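You operate a simulated robot arm through the tools that you are given. There is no shell and no other tool.

Carry out the task below with a simulated two-armed robot. There is one attempt and no reset: what you move stays moved.

## Task
Pick up the grey cloth bag with one hand, pass it to the other hand and put it on the clear end of the power bench.

The check looks at the end state, three seconds after you hand in, the way a careful person would. Anything else that was tipped, shoved, dropped, spilled or broken makes it a failure. Flat cloth is picked up by pressing the open fingertips on it (5 to 10 N) and closing them slowly along it; thin cloth reads only 2 to 8 mm in the jaws.

## Robot
Two 6-joint arms with two-finger grippers on one trunk, on a base that moves. Base frame: it is fixed to the floor where the robot stands at the start and does not move with it; the origin is under the middle of the robot, x ahead of it, y to its left, z up; the surface under the hand at the start is at about z = 0.78. Units: m, degrees, N and s.
The left shoulder is at the start at [0.03, 0.178, 0.988], the right one opposite. With the tool pointing down near the work surface each hand reaches from about 0.5 to 0.82 m from the robot's upright axis, wherever it stands, measured 20 degrees to its own side. Places, roughly: clear end of the power bench (80x25 cm) [-0.72, -1.66, 0.84]. Payload 2.54 kg a hand.
Tool frame (each hand has its own): the origin (TCP) lies between the finger pads and is the grasp point; the fingertips stand 0.03 m ahead of it; z points along the fingers, y is the line along which they close. The gripper opens to 0.116 m; its body begins 0.095 m behind the TCP.
Orientation is that of the tool frame in the base frame, as a unit quaternion [x, y, z, w]. With the fingers straight down and closing along the base's y, the tool's x points along the base's -x, its y along +y and its z along -z.

## Interface
- The arms move only by the tool servo_tool. It takes "left_moves", "right_moves" or both (then of equal length, played together; a hand with none holds still); each is a list of rows, each a list of 3 entries, a list of its own where there are three numbers: the shift along the base's x, y, z in mm, then the turn, a rotation vector about the base's x, y, z in degrees, then the opening, from 0 (shut) to 1 (fully open). In form: [[[dx, dy, dz], [rx, ry, rz], gripper], ...]. A call has 1 to 20 rows; each row is the pose to reach, as a shift and turn from the pose commanded when the call began. Rows are played at 5 a second. More than 0.05 m and 8.6 degrees between two rows, or a gripper value outside its range, and nothing of the call is played. A pose out of reach is approached as far as the arm can. The call stops where the force on the tool passes 40 N (or 10 N more than at its start, if that is more) or the arm is blocked; 0.2 s more then pass. The fingers move at their own pace (about 0.153 m/s each) and stop on an object; they squeeze with about 41 N. The grip force told is the motor's: it shows also when the fingers shut on nothing. Time passes only in rows, and 0.2 s behind the last, so rows that repeat a pose let the fingers close. It gives the time, the measured TCP pose, the force on the tool (base axes), the opening and the grip force at its end, in the units of the frame above (readings bear some noise), with the torque about the TCP (base axes, N m) and any sound that the robot's microphone picked up.
- Cameras (640 x 400 px; columns grow to the right, rows downward): "scene" is now at [0.0463, 0.0074, 1.7162]; the picture's right is [0.09, -1.00, 0.00], its down [-0.79, -0.07, -0.60] and it looks along [0.60, 0.05, -0.80] (base axes); focal length 293 px, centre (320, 200). "left" rides on the left gripper at [0.069, 0.015, -0.122] in its tool frame; the picture's right is [-0.21, 0.98, 0.00], its down [-0.83, -0.18, -0.53] and it looks along [-0.52, -0.11, 0.85] (tool axes); focal length 251 px, centre (320, 200). "right" rides on the right gripper at [0.069, -0.015, -0.122] in its tool frame; the picture's right is [0.21, 0.98, 0.00], its down [-0.83, 0.18, -0.53] and it looks along [-0.52, 0.11, 0.85] (tool axes); focal length 251 px, centre (320, 200). There is no depth. A picture from a camera that has moved, and an enlarged one, comes with that camera's place and axes in the base frame and with its lens. The place of the scene camera against the robot may be out by one fixed shift of up to 0.012 m in any direction.
- snapshot(camera): a new picture of that camera. It takes no simulated time.
- move_column(by): moves the trunk up (or, below 0, down) by that many m; the arms and the scene camera ride with it, the base frame stays. It gives what a move gives, with no picture.
- roll_base(legs): drives the robot by 1 to 6 legs, each [ahead, left, turn to the left] in m, m and degrees, along the robot's own axes; the way and the turn of a leg run together, so that a leg with both is an arc; at most 1.5 m and 180 degrees a leg. The arms and the cameras ride along, it lands a little off, and it stops where it bumps. It gives what a move gives.
- pan_tilt(pan, tilt): turns the head with the scene camera to pan (to the left, within 143 degrees either way) and tilt (down, from -29 to 69), counted from straight ahead of the robot. It gives what a move gives.
- inspect(camera, box): a new picture of the part [left, top, right, bottom] of that camera's present view, enlarged. It takes no simulated time.
- finish_job(): hands the job in; it is judged then, once.

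Nothing tells you exact positions but the pictures and the camera data. Unless the task says otherwise, let go and move clear before handing in.

The tools are called after ">>>" as a command line: name --argument value ..., lists and objects as JSON in quotes. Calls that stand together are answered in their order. servo_tool: Moves the arms, as the interface text tells. Its arguments: {"type":"object","properties":{"left_moves":{"type":"array"},"right_moves":{"type":"array"}},"required":[]} The other tools are called the same way: move_column (by) moves the trunk up or down; roll_base (legs) drives the base; pan_tilt (pan, tilt) turns the head that bears the scene camera; snapshot (camera) takes a picture; inspect (camera, box) takes an enlarged picture of a part of a camera's view; finish_job () hands the job in.

At the start:

```text
clock: 0.0
left_position: [0.4375, 0.32, 1.0231]
left_orientation: [0.0, 1.0, 0.0, 0.0]
left_contact_force: [-1.1, -0.1, 0.2]
left_moment: [0.04, -0.03, 0.04]
left_width: 0.116
left_grip_force: 0.0
right_position: [0.5387, -0.0684, 1.0258]
right_orientation: [-0.001, 1.0, 0.0, 0.0]
right_contact_force: [-0.3, 0.2, 0.7]
right_moment: [-0.03, 0.01, 0.02]
right_width: 0.1162
right_grip_force: 0.0
trunk travel left (down, up): [-0.2, 0.34]
robot x, y, heading: [-0.0012, 0.0044, -0.1]
head pan, tilt (commanded): [4.9, 52.9]
```

scene: 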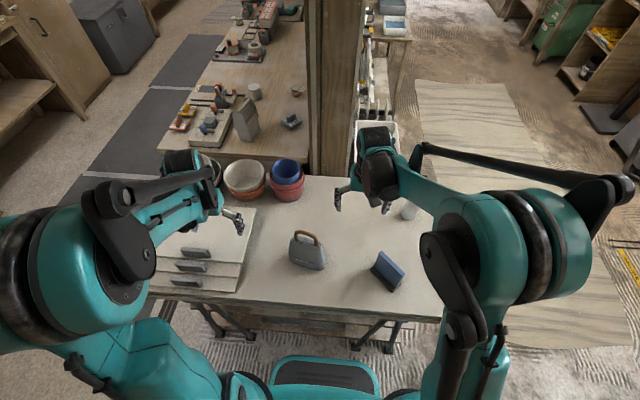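
right: 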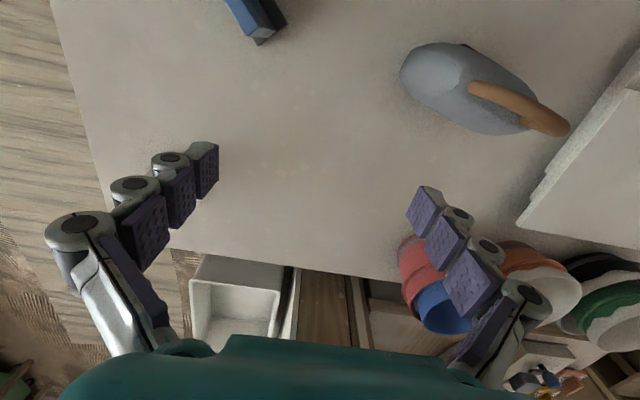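
left: 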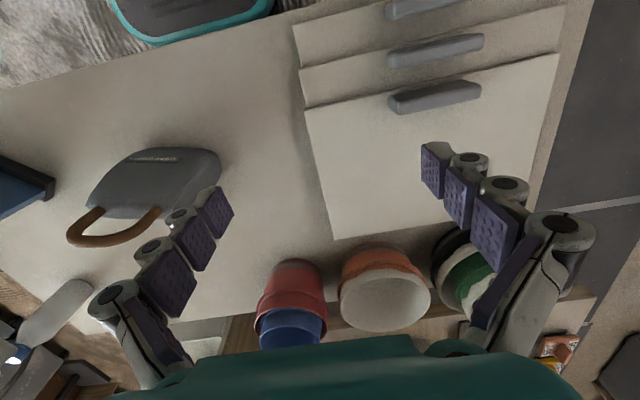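

I see a grey bag with a brown handle on the bench ahead, a blue block to its right, and flower pots and stacked drawers/boards to its left. The power bench should be behind me on the right. First I'll look more closely at the bag and the surroundings.

>>> inspect --camera "scene" --box '[240, 190, 440, 315]'

>>> inspect --camera "left" --box '[40, 120, 260, 258]'

>>> inspect --camera "right" --box '[380, 20, 600, 158]'

```text
3.20 times, centred on (340, 252) of scene
camera zoom: at [0.0463, 0.0074, 1.7162], right [0.09, -1.0, 0.0], down [-0.79, -0.07, -0.6], along [0.6, 0.05, -0.8], focal length 938 px, centre (256, 32)
```

zoom: 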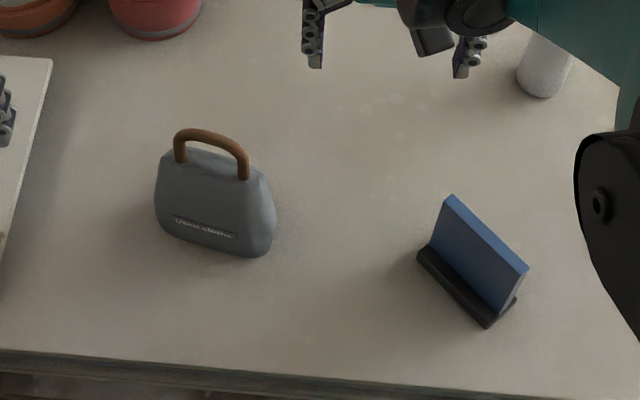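

```text
2.90 times, centred on (150, 189) of left
camera zoom: at [0.3682, 0.3352, 1.144], right [0.21, 0.98, 0.0], down [0.83, -0.18, 0.53], along [0.52, -0.11, -0.85], focal length 729 px, centre (813, 232)
```

zoom: 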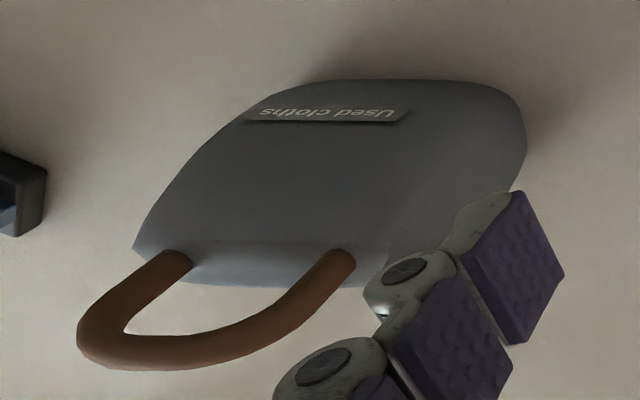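

```text
2.90 times, centred on (490, 89) of right
camera zoom: at [0.4694, -0.0847, 1.1487], right [-0.21, 0.98, 0.0], down [0.83, 0.18, 0.53], along [0.52, 0.11, -0.85], focal length 729 px, centre (-173, 522)
```

zoom: 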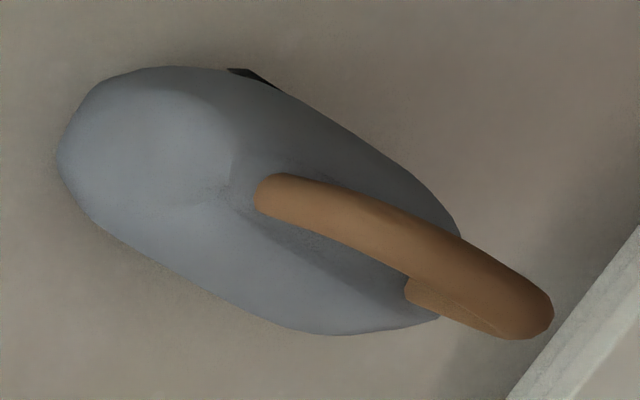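

The grey bag ("Used cloths", brown handle) stands at about (0.47, 0.09), with its handle top near z 0.95, and its long side runs mostly along y. Before planning the handover I'll look at the power bench behind me on the right.

>>> pan_tilt --pan -113 --tilt 28

>>> snapshot --camera "scene"

```text
clock: 2.0
left_position: [0.437, 0.3193, 1.0232]
left_orientation: [0.0, 1.0, 0.0, -0.001]
left_contact_force: [-0.1, 0.3, 0.2]
left_moment: [0.01, 0.03, -0.01]
left_width: 0.1161
left_grip_force: 0.1
right_position: [0.5383, -0.0683, 1.0265]
right_orientation: [0.0, 1.0, 0.0, 0.0]
right_contact_force: [0.7, 0.4, -0.3]
right_moment: [0.02, -0.01, 0.0]
right_width: 0.1163
right_grip_force: 0.0
trunk travel left (down, up): [-0.2, 0.34]
robot x, y, heading: [0.0, 0.0031, -0.2]
head pan, tilt (commanded): [-113.0, 28.0]
```

```text
taken
camera scene: at [-0.0633, -0.083, 1.7527], right [-0.92, 0.39, 0.0], down [0.18, 0.43, -0.88], along [-0.34, -0.81, -0.47], focal length 293 px, centre (320, 200)
```

scene: 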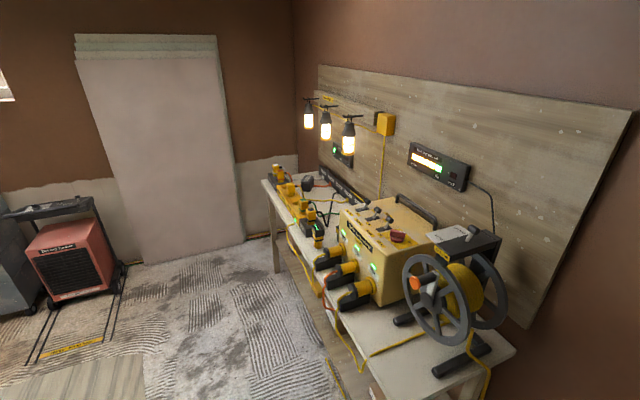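

The bench along the wall holds a yellow power box, a cable reel and chargers. I'll zoom in to find its clear end, which should project near the image centre.

>>> inspect --camera "scene" --box '[240, 140, 400, 240]'

>>> inspect --camera "scene" --box '[280, 200, 560, 400]'

```text
4.00 times, centred on (320, 190) of scene
camera zoom: at [-0.0633, -0.083, 1.7527], right [-0.92, 0.39, 0.0], down [0.18, 0.43, -0.88], along [-0.34, -0.81, -0.47], focal length 1173 px, centre (320, 240)
```

zoom: 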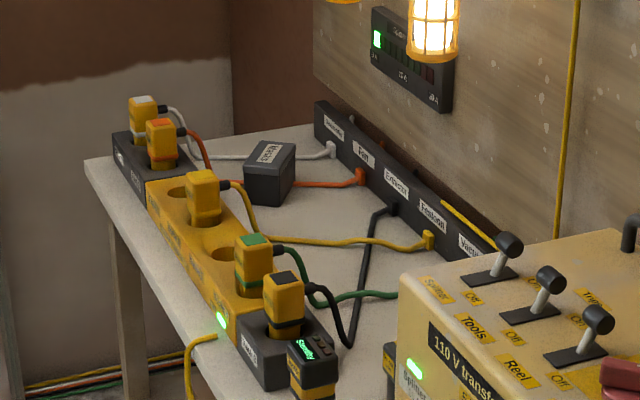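

```text
2.00 times, centred on (420, 300) of scene
camera zoom: at [-0.0633, -0.083, 1.7527], right [-0.92, 0.39, 0.0], down [0.18, 0.43, -0.88], along [-0.34, -0.81, -0.47], focal length 586 px, centre (120, 0)
```

zoom: 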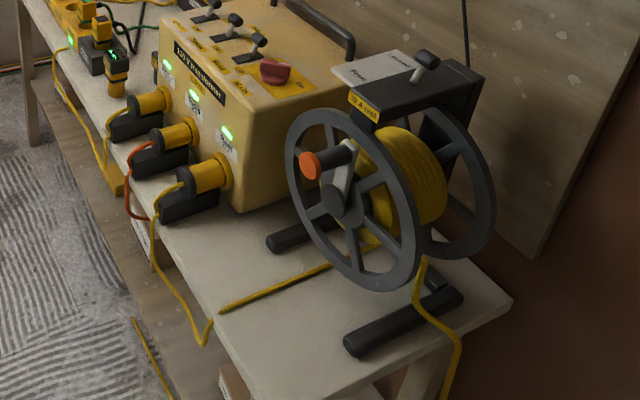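

The power bench runs along the wall, with x about -0.92 to -0.45 and y about -2.13 to -0.42, and its far part has free surface between the socket strips. I need the lamp and object positions to choose the final grip, so I'll raise the trunk for a second viewpoint.

>>> move_column --by 0.3

>>> inspect --camera "scene" --box '[240, 140, 400, 240]'

>>> snapshot --camera "scene"

```text
clock: 5.0
left_position: [0.436, 0.3195, 1.3239]
left_orientation: [0.001, 1.0, 0.001, 0.0]
left_contact_force: [-0.1, 0.4, 1.1]
left_moment: [-0.03, -0.01, -0.01]
left_width: 0.116
left_grip_force: 0.0
right_position: [0.5392, -0.0691, 1.3263]
right_orientation: [0.0, 1.0, 0.0, 0.0]
right_contact_force: [-1.5, -0.1, 0.0]
right_moment: [0.0, 0.02, 0.01]
right_width: 0.1159
right_grip_force: 0.1
trunk travel left (down, up): [-0.5, 0.04]
robot x, y, heading: [-0.0007, 0.0019, -0.0]
head pan, tilt (commanded): [-113.0, 28.0]
```

```text
4.00 times, centred on (320, 190) of scene
camera zoom: at [-0.0632, -0.0829, 2.0526], right [-0.92, 0.39, 0.0], down [0.18, 0.43, -0.88], along [-0.35, -0.81, -0.47], focal length 1173 px, centre (320, 240)
```

zoom: 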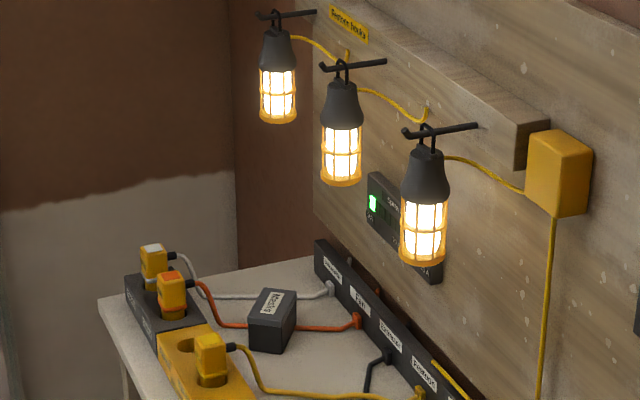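

```text
taken
camera scene: at [-0.0632, -0.0829, 2.0526], right [-0.92, 0.39, 0.0], down [0.18, 0.43, -0.88], along [-0.35, -0.81, -0.47], focal length 293 px, centre (320, 200)
```

scene: 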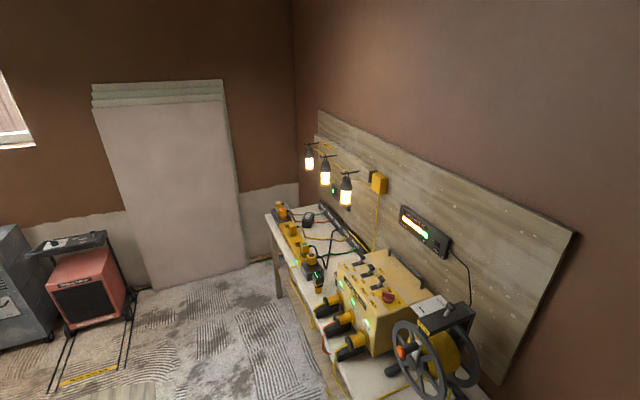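

The lamps hang at z of about 1.25 or higher over the clear zone (x ≈ -0.755, y ≈ -1.34/-1.63/-1.90), so the placing hand should come in from the front, tilted and low. My plan is to lift the bag by its handle with the right hand, take the body with a forward-tilted left hand, and place it at about (-0.75, -1.73), between the cables. I'll lower the trunk and look back at the bag.

>>> move_column --by -0.3

>>> pan_tilt --pan 0 --tilt 53

>>> snapshot --camera "scene"

>>> inspect --camera "scene" --box '[220, 200, 380, 300]'

```text
clock: 8.0
left_position: [0.4372, 0.32, 1.0226]
left_orientation: [0.0, 1.0, -0.001, 0.0]
left_contact_force: [0.3, -0.2, 0.7]
left_moment: [0.0, -0.02, 0.0]
left_width: 0.1158
left_grip_force: 0.1
right_position: [0.5379, -0.0691, 1.0258]
right_orientation: [0.001, 1.0, 0.0, 0.0]
right_contact_force: [0.1, 0.1, 0.2]
right_moment: [-0.02, 0.0, -0.04]
right_width: 0.116
right_grip_force: 0.1
trunk travel left (down, up): [-0.2, 0.34]
robot x, y, heading: [0.0005, -0.0014, 0.0]
head pan, tilt (commanded): [-113.0, 28.0]
```

```text
clock: 9.9
left_position: [0.4365, 0.3198, 1.0233]
left_orientation: [-0.001, 1.0, 0.0, 0.0]
left_contact_force: [0.2, -0.3, -0.2]
left_moment: [-0.01, -0.01, 0.02]
left_width: 0.1158
left_grip_force: 0.0
right_position: [0.538, -0.0689, 1.0271]
right_orientation: [0.0, 1.0, 0.0, 0.0]
right_contact_force: [-0.4, -0.4, 0.3]
right_moment: [0.0, 0.0, -0.01]
right_width: 0.116
right_grip_force: 0.0
trunk travel left (down, up): [-0.2, 0.34]
robot x, y, heading: [0.0028, -0.0006, 0.3]
head pan, tilt (commanded): [0.0, 53.0]
```

```text
taken
camera scene: at [0.0464, 0.0009, 1.716], right [0.0, -1.0, 0.0], down [-0.8, 0.0, -0.6], along [0.6, 0.0, -0.8], focal length 293 px, centre (320, 200)
```

scene: 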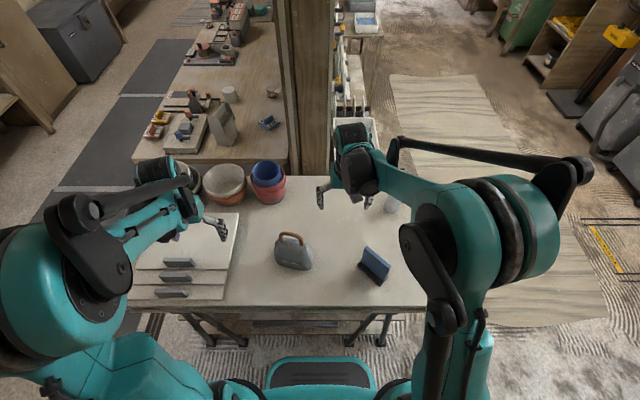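

```text
4.00 times, centred on (300, 250) of scene
camera zoom: at [0.0464, 0.0009, 1.716], right [0.0, -1.0, 0.0], down [-0.8, 0.0, -0.6], along [0.6, 0.0, -0.8], focal length 1173 px, centre (400, 0)
```

zoom: 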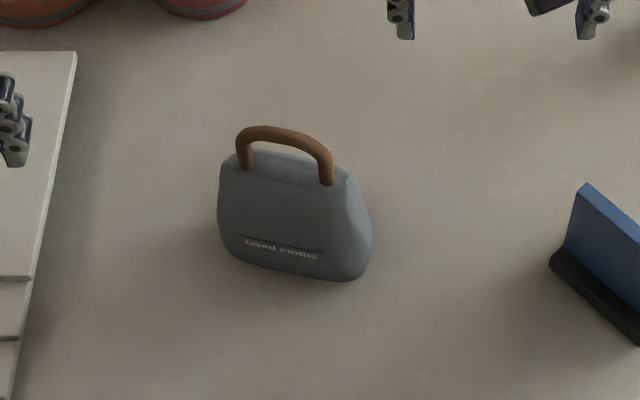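

The bag is unchanged; the handle's midpoint is at about (0.486, 0.088, 0.945) and the bag is turned about 13° from y. I'll yaw the right hand 77° in place while rising slightly, so the fingers close across the handle.

>>> servo_tool --right_moves '[[[0, 0, 5], [0, 0, 7.7], 1], [[0, 0, 10], [0, 0, 15.4], 1], [[0, 0, 15], [0, 0, 23.1], 1], [[0, 0, 20], [0, 0, 30.8], 1], [[0, 0, 25], [0, 0, 38.5], 1], [[0, 0, 30], [0, 0, 46.2], 1], [[0, 0, 35], [0, 0, 53.9], 1], [[0, 0, 40], [0, 0, 61.6], 1], [[0, 0, 40], [0, 0, 69.3], 1], [[0, 0, 40], [0, 0, 77], 1], [[0, 0, 40], [0, 0, 77], 1]]'

>>> snapshot --camera "right"

>>> snapshot --camera "scene"

```text
clock: 12.3
left_position: [0.4359, 0.3193, 1.0229]
left_orientation: [0.0, 1.0, 0.001, 0.0]
left_contact_force: [1.3, 0.1, -0.7]
left_moment: [0.01, 0.0, 0.0]
left_width: 0.1161
left_grip_force: 0.0
right_position: [0.5388, -0.0692, 1.0673]
right_orientation: [-0.623, 0.782, -0.001, 0.0]
right_contact_force: [0.6, -0.3, 0.2]
right_moment: [0.0, -0.02, 0.03]
right_width: 0.1158
right_grip_force: 0.1
trunk travel left (down, up): [-0.2, 0.34]
robot x, y, heading: [0.0031, 0.0021, -0.1]
head pan, tilt (commanded): [0.0, 53.0]
```

```text
taken
camera right: at [0.5377, -0.1405, 1.1888], right [-1.0, 0.01, 0.0], down [0.01, 0.85, 0.53], along [0.0, 0.53, -0.85], focal length 251 px, centre (320, 200)
```

right: 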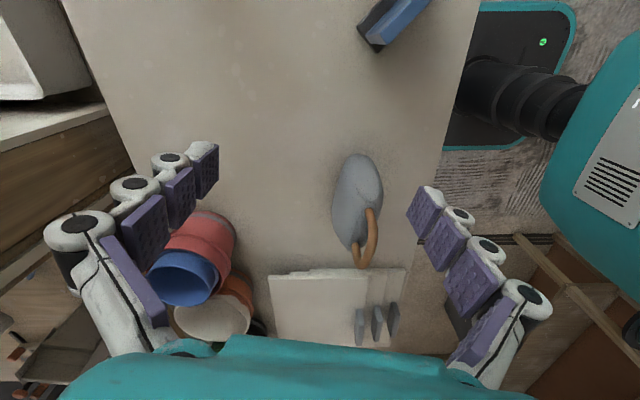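

```text
taken
camera scene: at [0.0465, 0.001, 1.716], right [0.0, -1.0, 0.0], down [-0.8, 0.0, -0.6], along [0.6, 0.0, -0.8], focal length 293 px, centre (320, 200)
```

scene: 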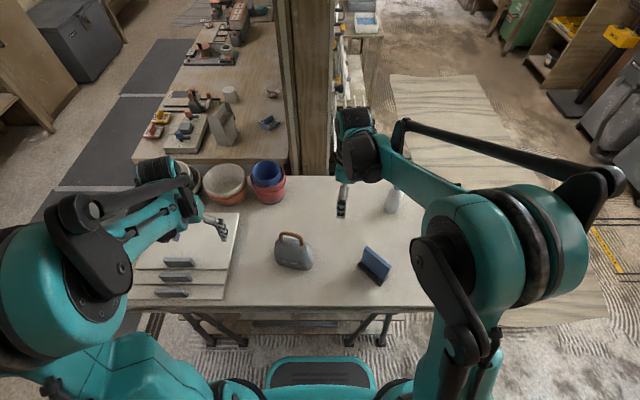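

The yaw worked. Now I'll move the right hand over the handle at the same height, with the fingertips about 8 cm clear above it, and check alignment with the cameras.

>>> servo_tool --right_moves '[[[-10, 30, 0], [0, 0, 0], 1], [[-22, 60, 0], [0, 0, 0], 1], [[-33, 95, 0], [0, 0, 0], 1], [[-45, 130, 0], [0, 0, 0], 1], [[-53, 157, 0], [0, 0, 0], 1], [[-53, 157, 0], [0, 0, 0], 1]]'

>>> snapshot --camera "right"

>>> inspect --camera "scene" --box '[220, 180, 380, 280]'

>>> snapshot --camera "left"

```text
clock: 13.7
left_position: [0.4366, 0.3188, 1.0235]
left_orientation: [0.0, 1.0, 0.0, 0.001]
left_contact_force: [0.9, 0.1, -1.3]
left_moment: [-0.02, -0.02, 0.01]
left_width: 0.1159
left_grip_force: 0.0
right_position: [0.4849, 0.0884, 1.0654]
right_orientation: [-0.623, 0.782, 0.0, 0.0]
right_contact_force: [0.0, 0.8, -0.7]
right_moment: [0.03, 0.01, 0.01]
right_width: 0.116
right_grip_force: 0.0
trunk travel left (down, up): [-0.2, 0.34]
robot x, y, heading: [-0.0038, -0.0028, -0.2]
head pan, tilt (commanded): [0.0, 53.0]
```

```text
taken
camera right: at [0.4839, 0.0173, 1.188], right [-1.0, 0.01, 0.0], down [0.01, 0.85, 0.53], along [0.01, 0.53, -0.85], focal length 251 px, centre (320, 200)
```

right: 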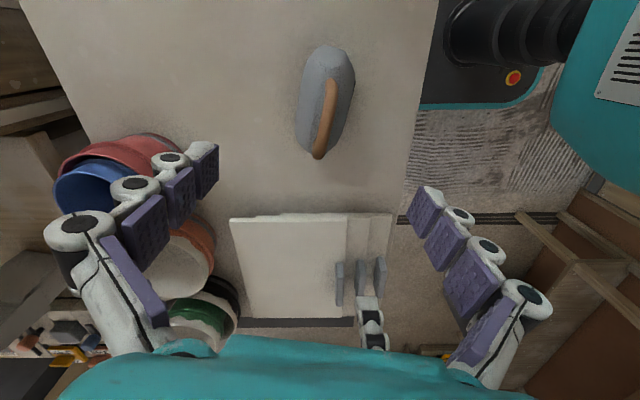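

```text
4.00 times, centred on (300, 230) of scene
camera zoom: at [0.0465, 0.0004, 1.716], right [0.0, -1.0, 0.0], down [-0.8, 0.0, -0.6], along [0.6, 0.0, -0.8], focal length 1173 px, centre (400, 80)
```

zoom: 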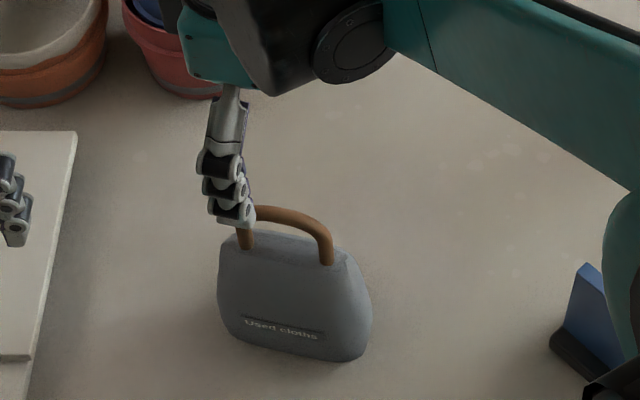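

```text
taken
camera left: at [0.3683, 0.3348, 1.1442], right [0.21, 0.98, 0.0], down [0.83, -0.18, 0.53], along [0.52, -0.11, -0.85], focal length 251 px, centre (320, 200)
```

left: 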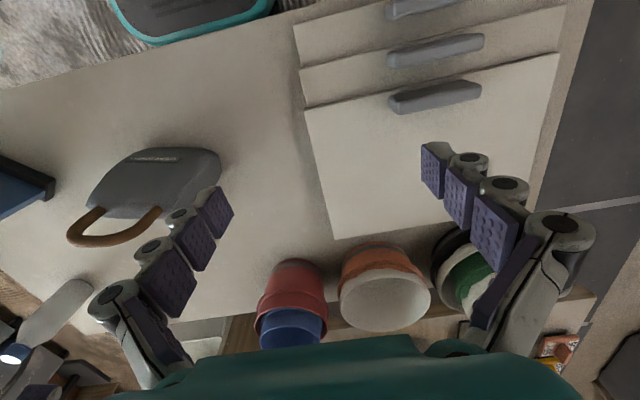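

>>> inspect --camera "right" --box '[270, 40, 386, 170]'

```text
3.08 times, centred on (328, 105) of right
camera zoom: at [0.4839, 0.0173, 1.188], right [-1.0, 0.01, 0.0], down [0.01, 0.85, 0.53], along [0.01, 0.53, -0.85], focal length 774 px, centre (295, 492)
```

zoom: 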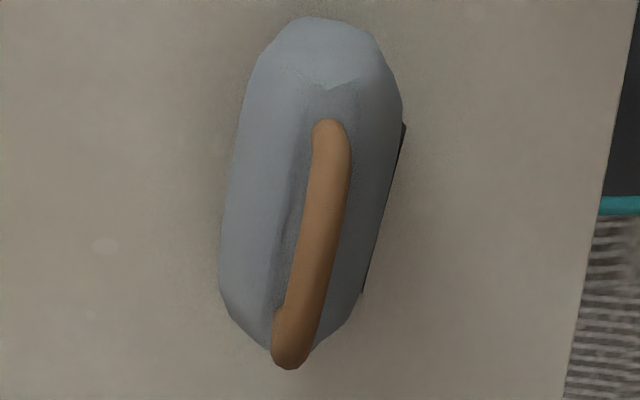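

The handle's top bar is centred at about (0.482, 0.085) at 13°, which matches the hand's yaw. I'll descend so the pads straddle the bar, with the fingertips staying just above the bag's body.

>>> servo_tool --right_moves '[[[-3, -3, -25], [0, 0, 0], 1], [[-3, -3, -50], [0, 0, 0], 1], [[-3, -3, -75], [0, 0, 0], 1], [[-3, -3, -95], [0, 0, 0], 1], [[-3, -3, -108], [0, 0, 0], 1], [[-3, -3, -116], [0, 0, 0], 1], [[-3, -3, -116], [0, 0, 0], 1]]'

>>> snapshot --camera "right"

>>> inspect --camera "scene" --box '[220, 180, 380, 280]'

>>> inspect --camera "left" --box '[40, 120, 260, 258]'

```text
clock: 15.3
left_position: [0.4367, 0.3201, 1.0227]
left_orientation: [0.001, 1.0, 0.0, 0.0]
left_contact_force: [-0.1, -0.4, -0.3]
left_moment: [0.05, -0.01, 0.0]
left_width: 0.1159
left_grip_force: 0.1
right_position: [0.4826, 0.084, 0.9496]
right_orientation: [-0.622, 0.783, 0.0, 0.0]
right_contact_force: [-0.9, 0.4, 1.0]
right_moment: [0.0, -0.01, -0.03]
right_width: 0.1159
right_grip_force: 0.0
trunk travel left (down, up): [-0.2, 0.34]
robot x, y, heading: [0.0018, 0.0012, 0.1]
head pan, tilt (commanded): [0.0, 53.0]
```

```text
taken
camera right: at [0.4821, 0.0139, 1.072], right [-1.0, 0.01, 0.0], down [0.01, 0.85, 0.53], along [0.01, 0.53, -0.85], focal length 251 px, centre (320, 200)
```

right: 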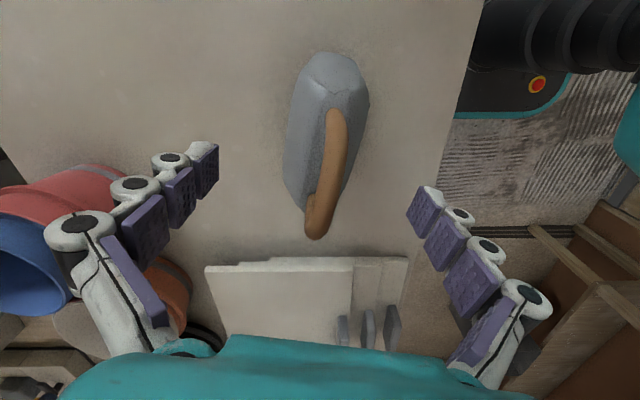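

```text
4.00 times, centred on (300, 230) of scene
camera zoom: at [0.0463, 0.001, 1.716], right [0.0, -1.0, 0.0], down [-0.8, 0.0, -0.6], along [0.6, 0.0, -0.8], focal length 1173 px, centre (400, 80)
```

zoom: 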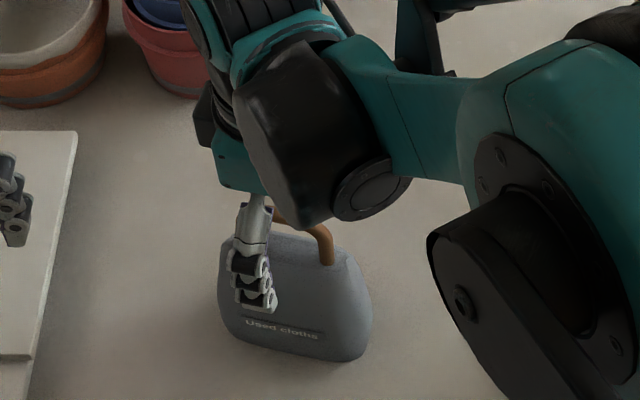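

```text
2.90 times, centred on (150, 189) of left
camera zoom: at [0.3681, 0.3352, 1.1441], right [0.21, 0.98, 0.0], down [0.83, -0.18, 0.53], along [0.52, -0.11, -0.85], focal length 729 px, centre (813, 232)
```

zoom: 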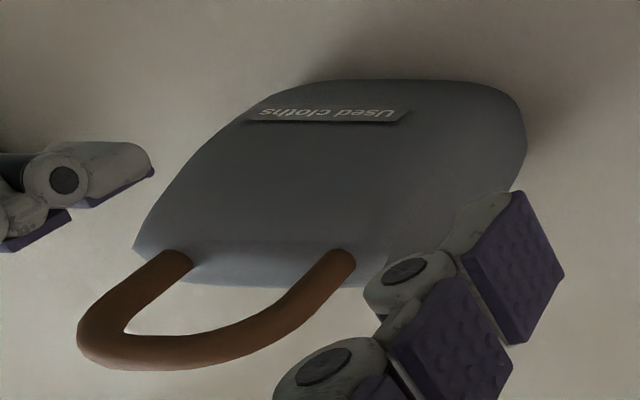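

The bar sits centred between the pads at TCP height. I'll close the right gripper gradually on the handle.

>>> servo_tool --right_moves '[[[0, 0, 0], [0, 0, 0], 0.7], [[0, 0, 0], [0, 0, 0], 0.5], [[0, 0, 0], [0, 0, 0], 0.35], [[0, 0, 0], [0, 0, 0], 0.25], [[0, 0, 0], [0, 0, 0], 0.18], [[0, 0, 0], [0, 0, 0], 0.12], [[0, 0, 0], [0, 0, 0], 0.06], [[0, 0, 0], [0, 0, 0], 0], [[0, 0, 0], [0, 0, 0], 0], [[0, 0, 0], [0, 0, 0], 0]]'

>>> snapshot --camera "right"

>>> inspect --camera "scene" --box '[220, 180, 380, 280]'

```text
clock: 17.5
left_position: [0.4373, 0.3197, 1.0233]
left_orientation: [0.0, 1.0, 0.0, 0.0]
left_contact_force: [0.1, 0.6, 0.1]
left_moment: [0.02, -0.03, -0.01]
left_width: 0.1162
left_grip_force: 0.0
right_position: [0.4835, 0.0858, 0.9496]
right_orientation: [-0.623, 0.783, 0.0, 0.0]
right_contact_force: [0.4, 0.4, -0.1]
right_moment: [-0.02, 0.01, 0.01]
right_width: 0.0095
right_grip_force: 35.6
trunk travel left (down, up): [-0.2, 0.34]
robot x, y, heading: [0.0012, -0.0012, 0.0]
head pan, tilt (commanded): [0.0, 53.0]
```

```text
taken
camera right: at [0.4822, 0.0139, 1.0721], right [-1.0, 0.01, 0.0], down [0.01, 0.85, 0.53], along [0.01, 0.53, -0.85], focal length 251 px, centre (320, 200)
```

right: 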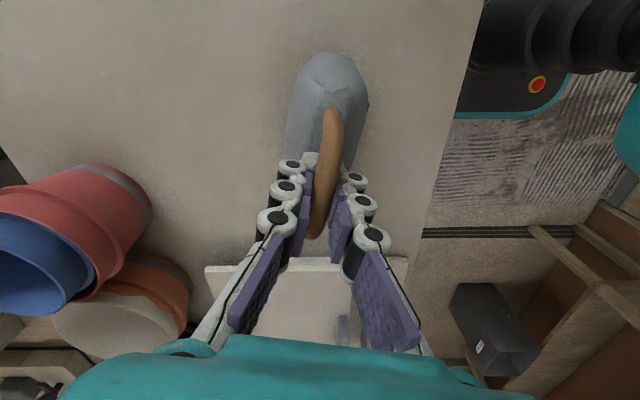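

```text
4.00 times, centred on (300, 230) of scene
camera zoom: at [0.0465, 0.001, 1.716], right [0.0, -1.0, 0.0], down [-0.8, 0.0, -0.6], along [0.6, 0.0, -0.8], focal length 1173 px, centre (400, 80)
```

zoom: 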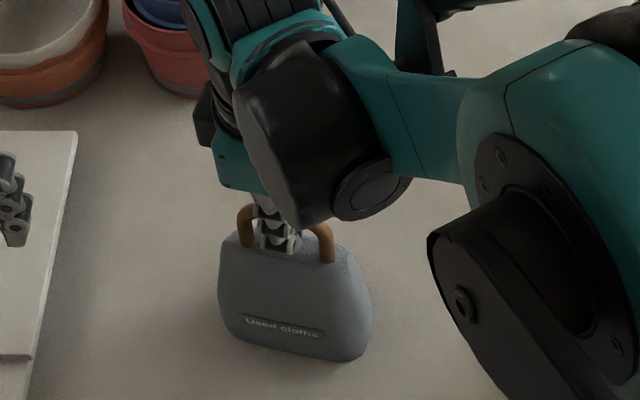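

The handle is gripped (9.5 mm, 36 N) and the bag hasn't moved. I'll lift gently a little and check the weight and hang.

>>> servo_tool --right_moves '[[[0, 0, 5], [0, 0, 0], 0], [[0, 0, 12], [0, 0, 0], 0], [[0, 0, 22], [0, 0, 0], 0], [[0, 0, 35], [0, 0, 0], 0], [[0, 0, 50], [0, 0, 0], 0], [[0, 0, 50], [0, 0, 0], 0], [[0, 0, 50], [0, 0, 0], 0]]'

>>> snapshot --camera "scene"

>>> snapshot --camera "right"

>>> snapshot --camera "left"

```text
clock: 19.1
left_position: [0.4369, 0.3195, 1.0242]
left_orientation: [0.0, 1.0, 0.001, 0.0]
left_contact_force: [-0.2, -0.5, -0.1]
left_moment: [-0.03, 0.01, -0.03]
left_width: 0.116
left_grip_force: 0.0
right_position: [0.4823, 0.0838, 1.0002]
right_orientation: [-0.622, 0.783, 0.0, 0.0]
right_contact_force: [-0.5, -0.6, -2.5]
right_moment: [0.01, 0.0, 0.0]
right_width: 0.0093
right_grip_force: 35.7
trunk travel left (down, up): [-0.2, 0.34]
robot x, y, heading: [-0.0026, -0.0022, -0.1]
head pan, tilt (commanded): [0.0, 53.0]
```

```text
taken
camera scene: at [0.0465, 0.001, 1.716], right [0.0, -1.0, 0.0], down [-0.8, 0.0, -0.6], along [0.6, 0.0, -0.8], focal length 293 px, centre (320, 200)
```

scene: 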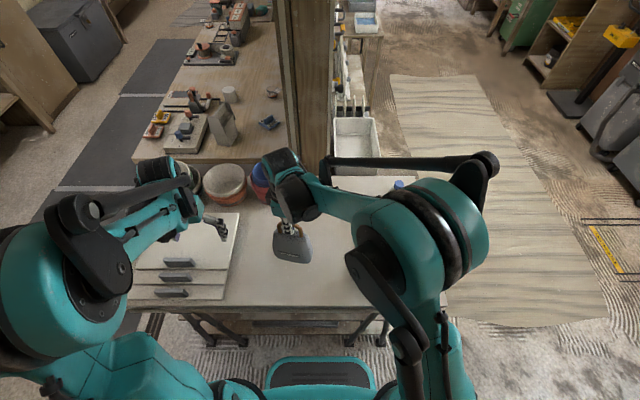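

```text
taken
camera right: at [0.4822, 0.0138, 1.123], right [-1.0, 0.01, 0.0], down [0.01, 0.85, 0.53], along [0.01, 0.53, -0.85], focal length 251 px, centre (320, 200)
```

right: 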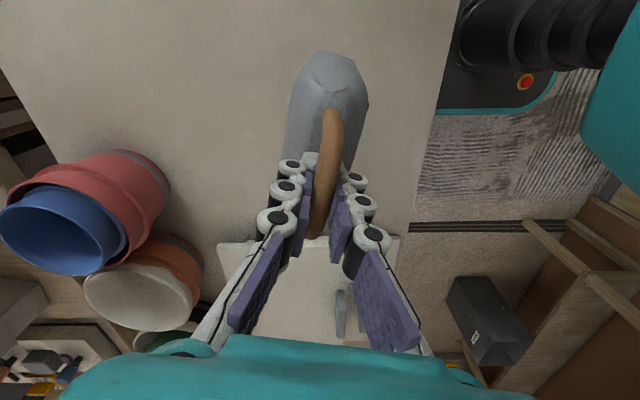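

```text
taken
camera left: at [0.3682, 0.3352, 1.144], right [0.21, 0.98, 0.0], down [0.83, -0.18, 0.53], along [0.52, -0.11, -0.85], focal length 251 px, centre (320, 200)
```

left: 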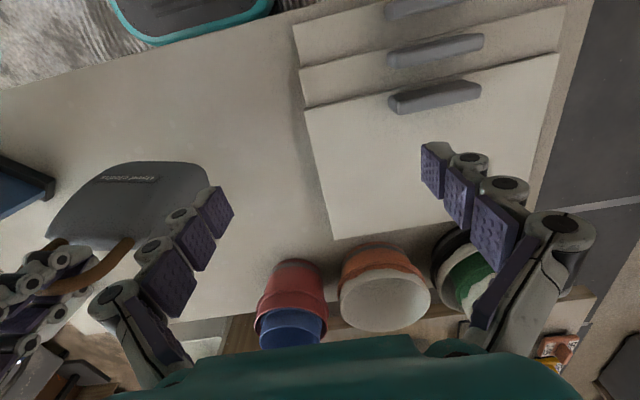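

The bag hangs straight and weighs only about 0.25 kg. I'll raise the trunk 0.2 m, then bring the bag out to about (0.66, 0.0) while turning it so its narrow end faces the robot for the left hand.

>>> move_column --by 0.2

>>> servo_tool --right_moves '[[[15, -7, 0], [0, 0, -6.5], 0], [[30, -14, 0], [0, 0, -13], 0], [[45, -21, 0], [0, 0, -19.5], 0], [[60, -28, 0], [0, 0, -26], 0], [[75, -35, 0], [0, 0, -32.5], 0], [[90, -42, 0], [0, 0, -39], 0], [[105, -49, 0], [0, 0, -45.5], 0], [[120, -56, 0], [0, 0, -52], 0], [[135, -63, 0], [0, 0, -58.5], 0], [[150, -70, 0], [0, 0, -65], 0], [[165, -77, 0], [0, 0, -71.5], 0], [[178, -84, 0], [0, 0, -77], 0], [[178, -84, 0], [0, 0, -77], 0], [[178, -84, 0], [0, 0, -77], 0]]'

>>> snapshot --camera "scene"

>>> snapshot --camera "right"

>>> snapshot --camera "left"

```text
clock: 21.2
left_position: [0.4366, 0.3194, 1.2225]
left_orientation: [0.0, 1.0, 0.001, 0.0]
left_contact_force: [0.0, -0.4, 0.3]
left_moment: [0.02, 0.0, 0.0]
left_width: 0.1161
left_grip_force: 0.0
right_position: [0.4841, 0.0864, 1.2011]
right_orientation: [-0.622, 0.783, 0.0, 0.0]
right_contact_force: [0.6, 0.4, -3.7]
right_moment: [-0.02, 0.0, 0.0]
right_width: 0.0092
right_grip_force: 35.4
trunk travel left (down, up): [-0.4, 0.14]
robot x, y, heading: [-0.0011, -0.0048, -0.1]
head pan, tilt (commanded): [0.0, 53.0]
```

```text
clock: 24.2
left_position: [0.4376, 0.3195, 1.2215]
left_orientation: [0.0, 1.0, 0.0, 0.0]
left_contact_force: [0.0, 0.0, 0.1]
left_moment: [0.02, 0.04, 0.02]
left_width: 0.1161
left_grip_force: 0.1
right_position: [0.6609, 0.0004, 1.2007]
right_orientation: [0.0, 1.0, 0.0, 0.0]
right_contact_force: [-0.2, -0.4, -3.1]
right_moment: [-0.04, 0.01, 0.01]
right_width: 0.0093
right_grip_force: 35.8
trunk travel left (down, up): [-0.4, 0.14]
robot x, y, heading: [-0.0018, 0.0001, -0.3]
head pan, tilt (commanded): [0.0, 53.0]
```

```text
taken
camera scene: at [0.0472, 0.0009, 1.916], right [0.0, -1.0, 0.0], down [-0.8, 0.0, -0.6], along [0.6, 0.0, -0.8], focal length 293 px, centre (320, 200)
```

scene: 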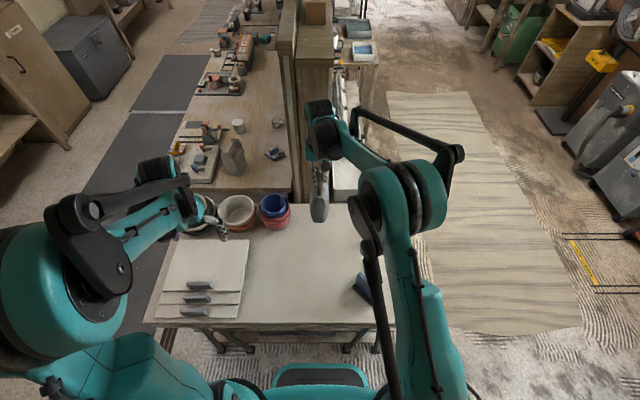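

```text
taken
camera right: at [0.5926, -0.0147, 1.3228], right [-0.21, 0.98, 0.0], down [0.83, 0.18, 0.53], along [0.52, 0.11, -0.85], focal length 251 px, centre (320, 200)
```

right: 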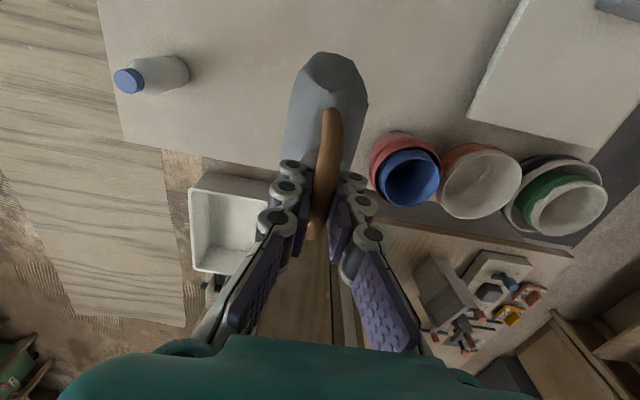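

```text
taken
camera left: at [0.3687, 0.3352, 1.3439], right [0.21, 0.98, 0.0], down [0.83, -0.18, 0.53], along [0.52, -0.11, -0.85], focal length 251 px, centre (320, 200)
```

left: 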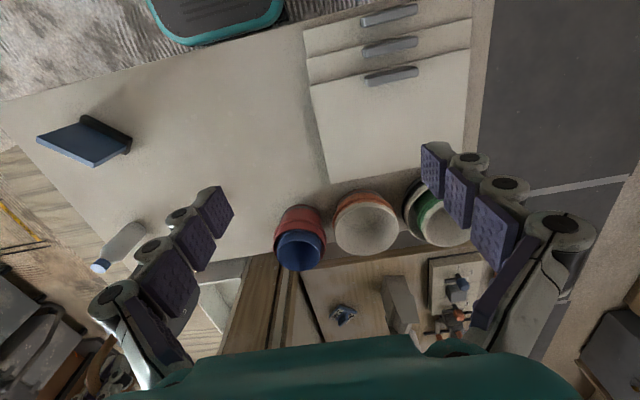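

The bag hangs with its plane along x at (0.66, 0.0), bottom around z 1.03. I'll turn the bag 20° clockwise and tilt/yaw the left hand so it points forward-down along the bag's plane.

>>> servo_tool --left_moves '[[[10, 0, 0], [-1.16, -6.6, -3.2], 1], [[20, 0, 0], [-2.33, -13.2, -6.4], 1], [[30, 0, 0], [-3.49, -19.8, -9.6], 1], [[40, 0, 0], [-4.65, -26.4, -12.8], 1], [[50, 0, 0], [-5.82, -33.0, -16.0], 1], [[60, 0, 0], [-6.98, -39.6, -19.18], 1], [[60, 0, 0], [-6.98, -39.6, -19.18], 1]]' --right_moves '[[[0, 0, 0], [0, 0, -3.4], 0], [[0, 0, 0], [0, 0, -6.8], 0], [[0, 0, 0], [0, 0, -10], 0], [[0, 0, 0], [0, 0, -13.4], 0], [[0, 0, 0], [0, 0, -16.8], 0], [[0, 0, 0], [0, 0, -20], 0], [[0, 0, 0], [0, 0, -20], 0]]'

>>> snapshot --camera "scene"

>>> snapshot --camera "left"

```text
clock: 25.9
left_position: [0.4967, 0.3191, 1.2231]
left_orientation: [0.163, 0.925, -0.059, 0.338]
left_contact_force: [0.3, 1.1, -0.4]
left_moment: [0.01, -0.01, -0.02]
left_width: 0.1162
left_grip_force: 0.0
right_position: [0.6612, 0.0017, 1.2014]
right_orientation: [0.174, 0.985, 0.001, 0.001]
right_contact_force: [0.1, 0.2, -3.0]
right_moment: [0.03, -0.02, 0.0]
right_width: 0.0096
right_grip_force: 35.7
trunk travel left (down, up): [-0.4, 0.14]
robot x, y, heading: [-0.0016, 0.0042, 0.0]
head pan, tilt (commanded): [0.0, 53.0]
```

```text
taken
camera scene: at [0.0466, 0.0003, 1.916], right [0.0, -1.0, 0.0], down [-0.8, 0.0, -0.6], along [0.6, 0.0, -0.8], focal length 293 px, centre (320, 200)
```

scene: 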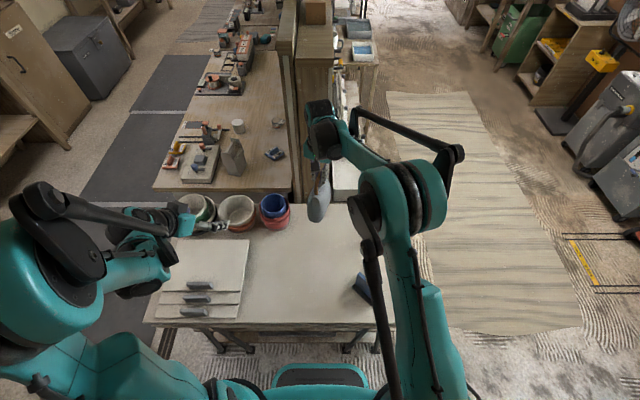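

```text
taken
camera left: at [0.3795, 0.3786, 1.2708], right [0.49, 0.86, 0.14], down [0.21, -0.27, 0.94], along [0.85, -0.43, -0.31], focal length 251 px, centre (320, 200)
```

left: 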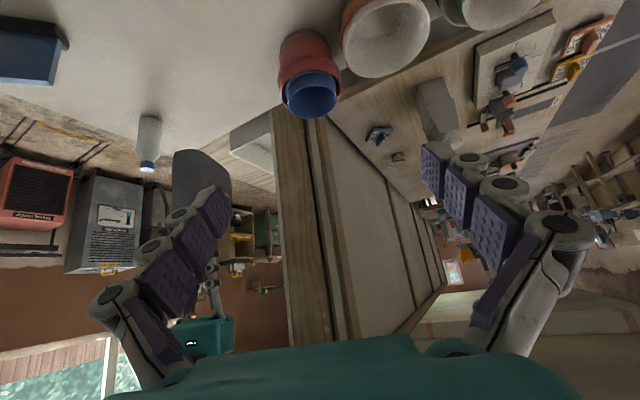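

Both hands are oriented as planned, and the left camera sees the bag and right gripper. I'll bring the left hand to the pre-grasp point about 12 cm behind the bag's near end.

>>> servo_tool --left_moves '[[[-5, -30, -20], [0, 0, 0], 1], [[-5, -65, -40], [0, 0, 0], 1], [[-5, -100, -60], [0, 0, 0], 1], [[-5, -135, -80], [0, 0, 0], 1], [[0, -170, -95], [0, 0, 0], 1], [[5, -205, -105], [0, 0, 0], 1], [[15, -240, -110], [0, 0, 0], 1], [[20, -268, -110], [0, 0, 0], 1], [[20, -268, -110], [0, 0, 0], 1]]'

>>> snapshot --camera "scene"

>>> snapshot --camera "left"

>>> snapshot --camera "right"

```text
clock: 27.9
left_position: [0.5355, 0.0482, 1.1444]
left_orientation: [0.162, 0.926, -0.06, 0.335]
left_contact_force: [0.2, 0.0, -0.1]
left_moment: [-0.01, 0.03, 0.0]
left_width: 0.1159
left_grip_force: 0.0
left hand out of reach, approached as far as the arm can: row 4, 5, 6, 7, 8, 9
right_position: [0.6608, 0.0034, 1.2012]
right_orientation: [0.173, 0.985, 0.0, 0.0]
right_contact_force: [0.0, 0.1, -3.4]
right_moment: [-0.01, 0.01, 0.03]
right_width: 0.0095
right_grip_force: 35.6
trunk travel left (down, up): [-0.4, 0.14]
robot x, y, heading: [0.0032, -0.0045, 0.1]
head pan, tilt (commanded): [0.0, 53.0]
```

```text
taken
camera scene: at [0.0466, 0.0018, 1.916], right [0.0, -1.0, 0.0], down [-0.8, 0.0, -0.6], along [0.6, 0.0, -0.8], focal length 293 px, centre (320, 200)
```

scene: 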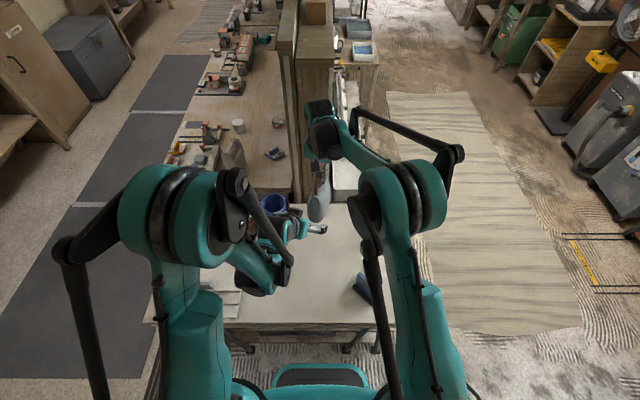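

```text
taken
camera left: at [0.4183, 0.1076, 1.1919], right [0.49, 0.86, 0.14], down [0.21, -0.27, 0.94], along [0.85, -0.43, -0.31], focal length 251 px, centre (320, 200)
```

left: 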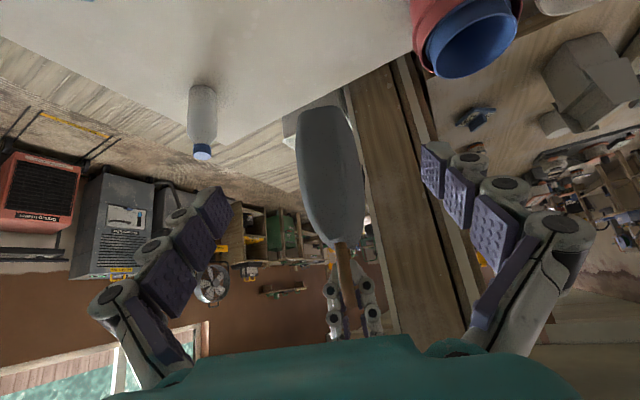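

```text
taken
camera right: at [0.5909, 0.0108, 1.3232], right [0.13, 0.99, 0.0], down [0.84, -0.11, 0.53], along [0.53, -0.07, -0.85], focal length 251 px, centre (320, 200)
```

right: 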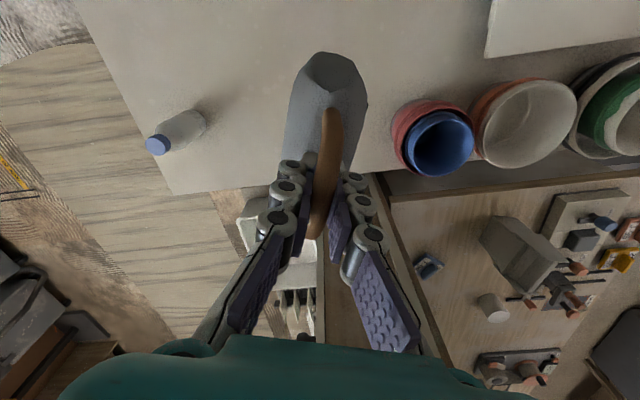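

The arm couldn't fold quite that close, so the left hand stopped a bit high and forward, but it is aligned with the bag's end. I'll advance a small step toward the bag to see where the hand goes.

>>> servo_tool --left_moves '[[[20, -7, 0], [0, 0, 0], 1], [[45, -15, 0], [0, 0, 0], 1], [[45, -15, 0], [0, 0, 0], 1]]'

>>> snapshot --camera "left"

```text
clock: 28.6
left_position: [0.5819, 0.0323, 1.1433]
left_orientation: [0.163, 0.926, -0.058, 0.337]
left_contact_force: [0.0, -0.7, 0.4]
left_moment: [0.01, -0.03, 0.01]
left_width: 0.1161
left_grip_force: 0.0
right_position: [0.6595, 0.0012, 1.2025]
right_orientation: [0.173, 0.985, 0.0, 0.0]
right_contact_force: [0.1, -0.2, -2.8]
right_moment: [-0.03, 0.0, -0.01]
right_width: 0.0094
right_grip_force: 36.0
trunk travel left (down, up): [-0.4, 0.14]
robot x, y, heading: [0.0004, -0.0008, -0.1]
head pan, tilt (commanded): [0.0, 53.0]
```

```text
taken
camera left: at [0.4636, 0.0918, 1.1919], right [0.49, 0.86, 0.14], down [0.21, -0.27, 0.94], along [0.85, -0.43, -0.31], focal length 251 px, centre (320, 200)
```

left: 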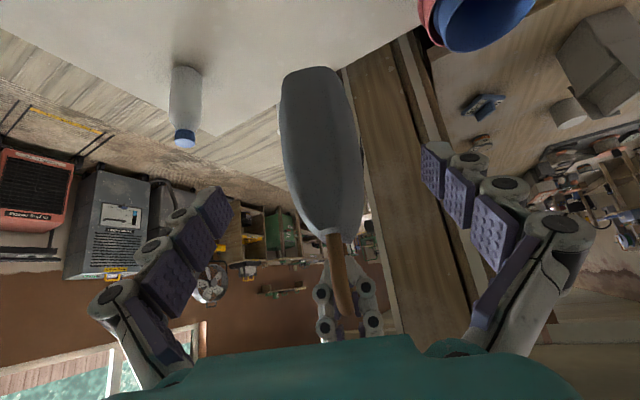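

The hand follows actual positions now. I'll advance to the grasp pose with the pads straddling the bag's body at mid-height, clear of the handle and right fingers.

>>> servo_tool --left_moves '[[[10, -4, -12], [0, 0, 0], 1], [[22, -8, -24], [0, 0, 0], 1], [[36, -12, -33], [0, 0, 0], 1], [[51, -17, -33], [0, 0, 0], 1], [[51, -17, -33], [0, 0, 0], 1]]'

>>> snapshot --camera "left"

>>> snapshot --camera "right"

>>> inspect --camera "scene" --box '[220, 130, 380, 230]'

```text
clock: 29.9
left_position: [0.6328, 0.0164, 1.1108]
left_orientation: [0.163, 0.925, -0.06, 0.338]
left_contact_force: [-0.2, -0.3, 0.2]
left_moment: [0.02, 0.01, 0.01]
left_width: 0.1159
left_grip_force: 0.1
right_position: [0.6605, 0.0019, 1.2012]
right_orientation: [0.173, 0.985, 0.0, -0.001]
right_contact_force: [-0.5, 0.4, -2.7]
right_moment: [-0.02, 0.03, 0.01]
right_width: 0.0093
right_grip_force: 35.5
trunk travel left (down, up): [-0.4, 0.14]
robot x, y, heading: [0.0012, -0.0032, 0.1]
head pan, tilt (commanded): [0.0, 53.0]
```

```text
taken
camera left: at [0.5152, 0.0753, 1.1588], right [0.49, 0.86, 0.14], down [0.21, -0.27, 0.94], along [0.85, -0.43, -0.31], focal length 251 px, centre (320, 200)
```

left: 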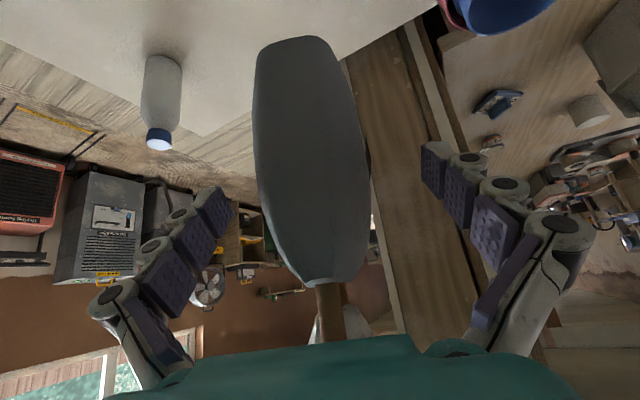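

```text
taken
camera right: at [0.5909, 0.0104, 1.3232], right [0.13, 0.99, 0.0], down [0.84, -0.11, 0.53], along [0.53, -0.07, -0.85], focal length 251 px, centre (320, 200)
```

right: 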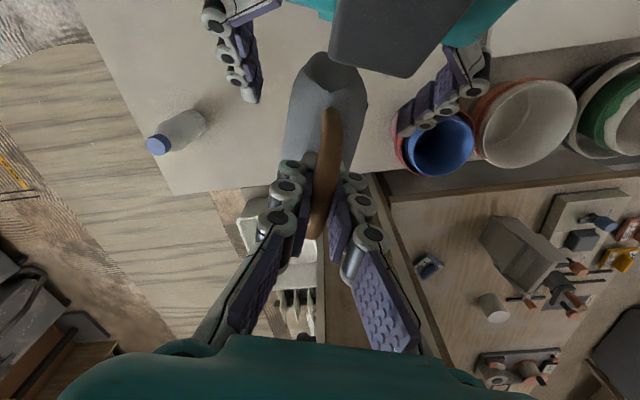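

```text
4.00 times, centred on (300, 180) of scene
camera zoom: at [0.0465, 0.0011, 1.916], right [0.0, -1.0, 0.0], down [-0.8, 0.0, -0.6], along [0.6, 0.0, -0.8], focal length 1173 px, centre (400, 280)
```

zoom: 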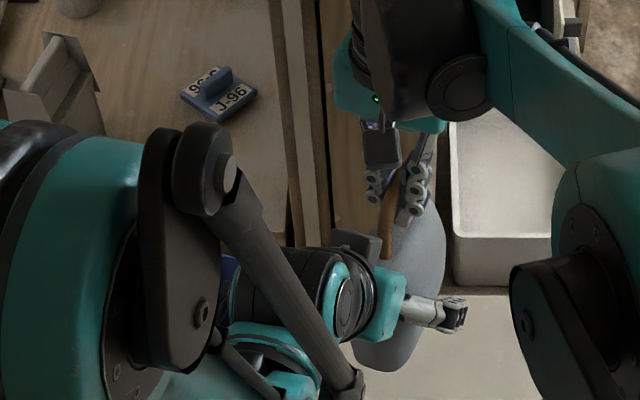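

The bag's body lies between the left pads, about 4 mm off-centre. I'll shift 4 mm sideways, then close the left gripper slowly on the body.

>>> servo_tool --left_moves '[[[-1.4, -3.8, 0], [0, 0, 0], 1], [[-1.4, -3.8, 0], [0, 0, 0], 0.8], [[-1.4, -3.8, 0], [0, 0, 0], 0.7], [[-1.4, -3.8, 0], [0, 0, 0], 0.64], [[-1.4, -3.8, 0], [0, 0, 0], 0.58], [[-1.4, -3.8, 0], [0, 0, 0], 0.52], [[-1.4, -3.8, 0], [0, 0, 0], 0.46], [[-1.4, -3.8, 0], [0, 0, 0], 0.4], [[-1.4, -3.8, 0], [0, 0, 0], 0.3], [[-1.4, -3.8, 0], [0, 0, 0], 0.2]]'

>>> snapshot --camera "left"

>>> snapshot --camera "right"

```text
clock: 32.0
left_position: [0.6315, 0.0127, 1.1108]
left_orientation: [0.163, 0.925, -0.06, 0.337]
left_contact_force: [-1.5, 1.4, 3.3]
left_moment: [-0.17, -0.05, 0.02]
left_width: 0.0608
left_grip_force: 40.7
right_position: [0.661, 0.0005, 1.2004]
right_orientation: [0.175, 0.985, 0.0, 0.001]
right_contact_force: [1.3, -1.4, -6.8]
right_moment: [-0.07, -0.2, 0.0]
right_width: 0.0094
right_grip_force: 36.0
trunk travel left (down, up): [-0.4, 0.14]
robot x, y, heading: [0.0039, -0.0009, 0.1]
head pan, tilt (commanded): [0.0, 53.0]
```

```text
taken
camera left: at [0.5138, 0.0715, 1.1587], right [0.49, 0.86, 0.14], down [0.21, -0.27, 0.94], along [0.85, -0.43, -0.31], focal length 251 px, centre (320, 200)
```

left: 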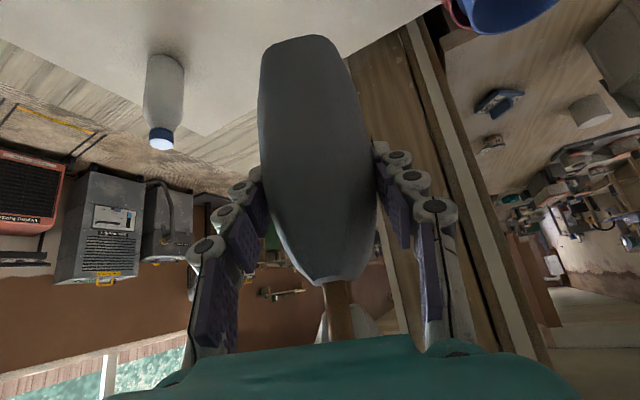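

```text
taken
camera right: at [0.5913, 0.0101, 1.323], right [0.13, 0.99, 0.0], down [0.84, -0.11, 0.53], along [0.53, -0.07, -0.85], focal length 251 px, centre (320, 200)
```

right: 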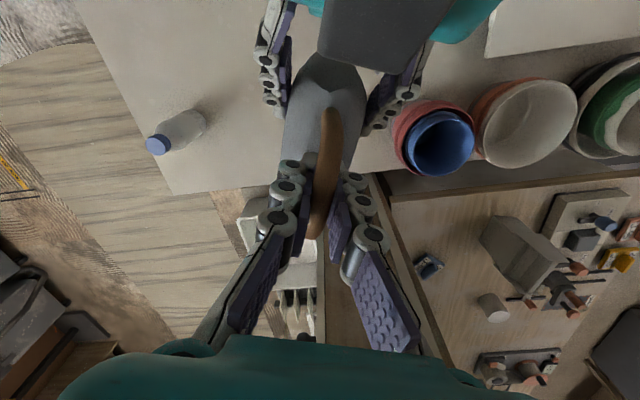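

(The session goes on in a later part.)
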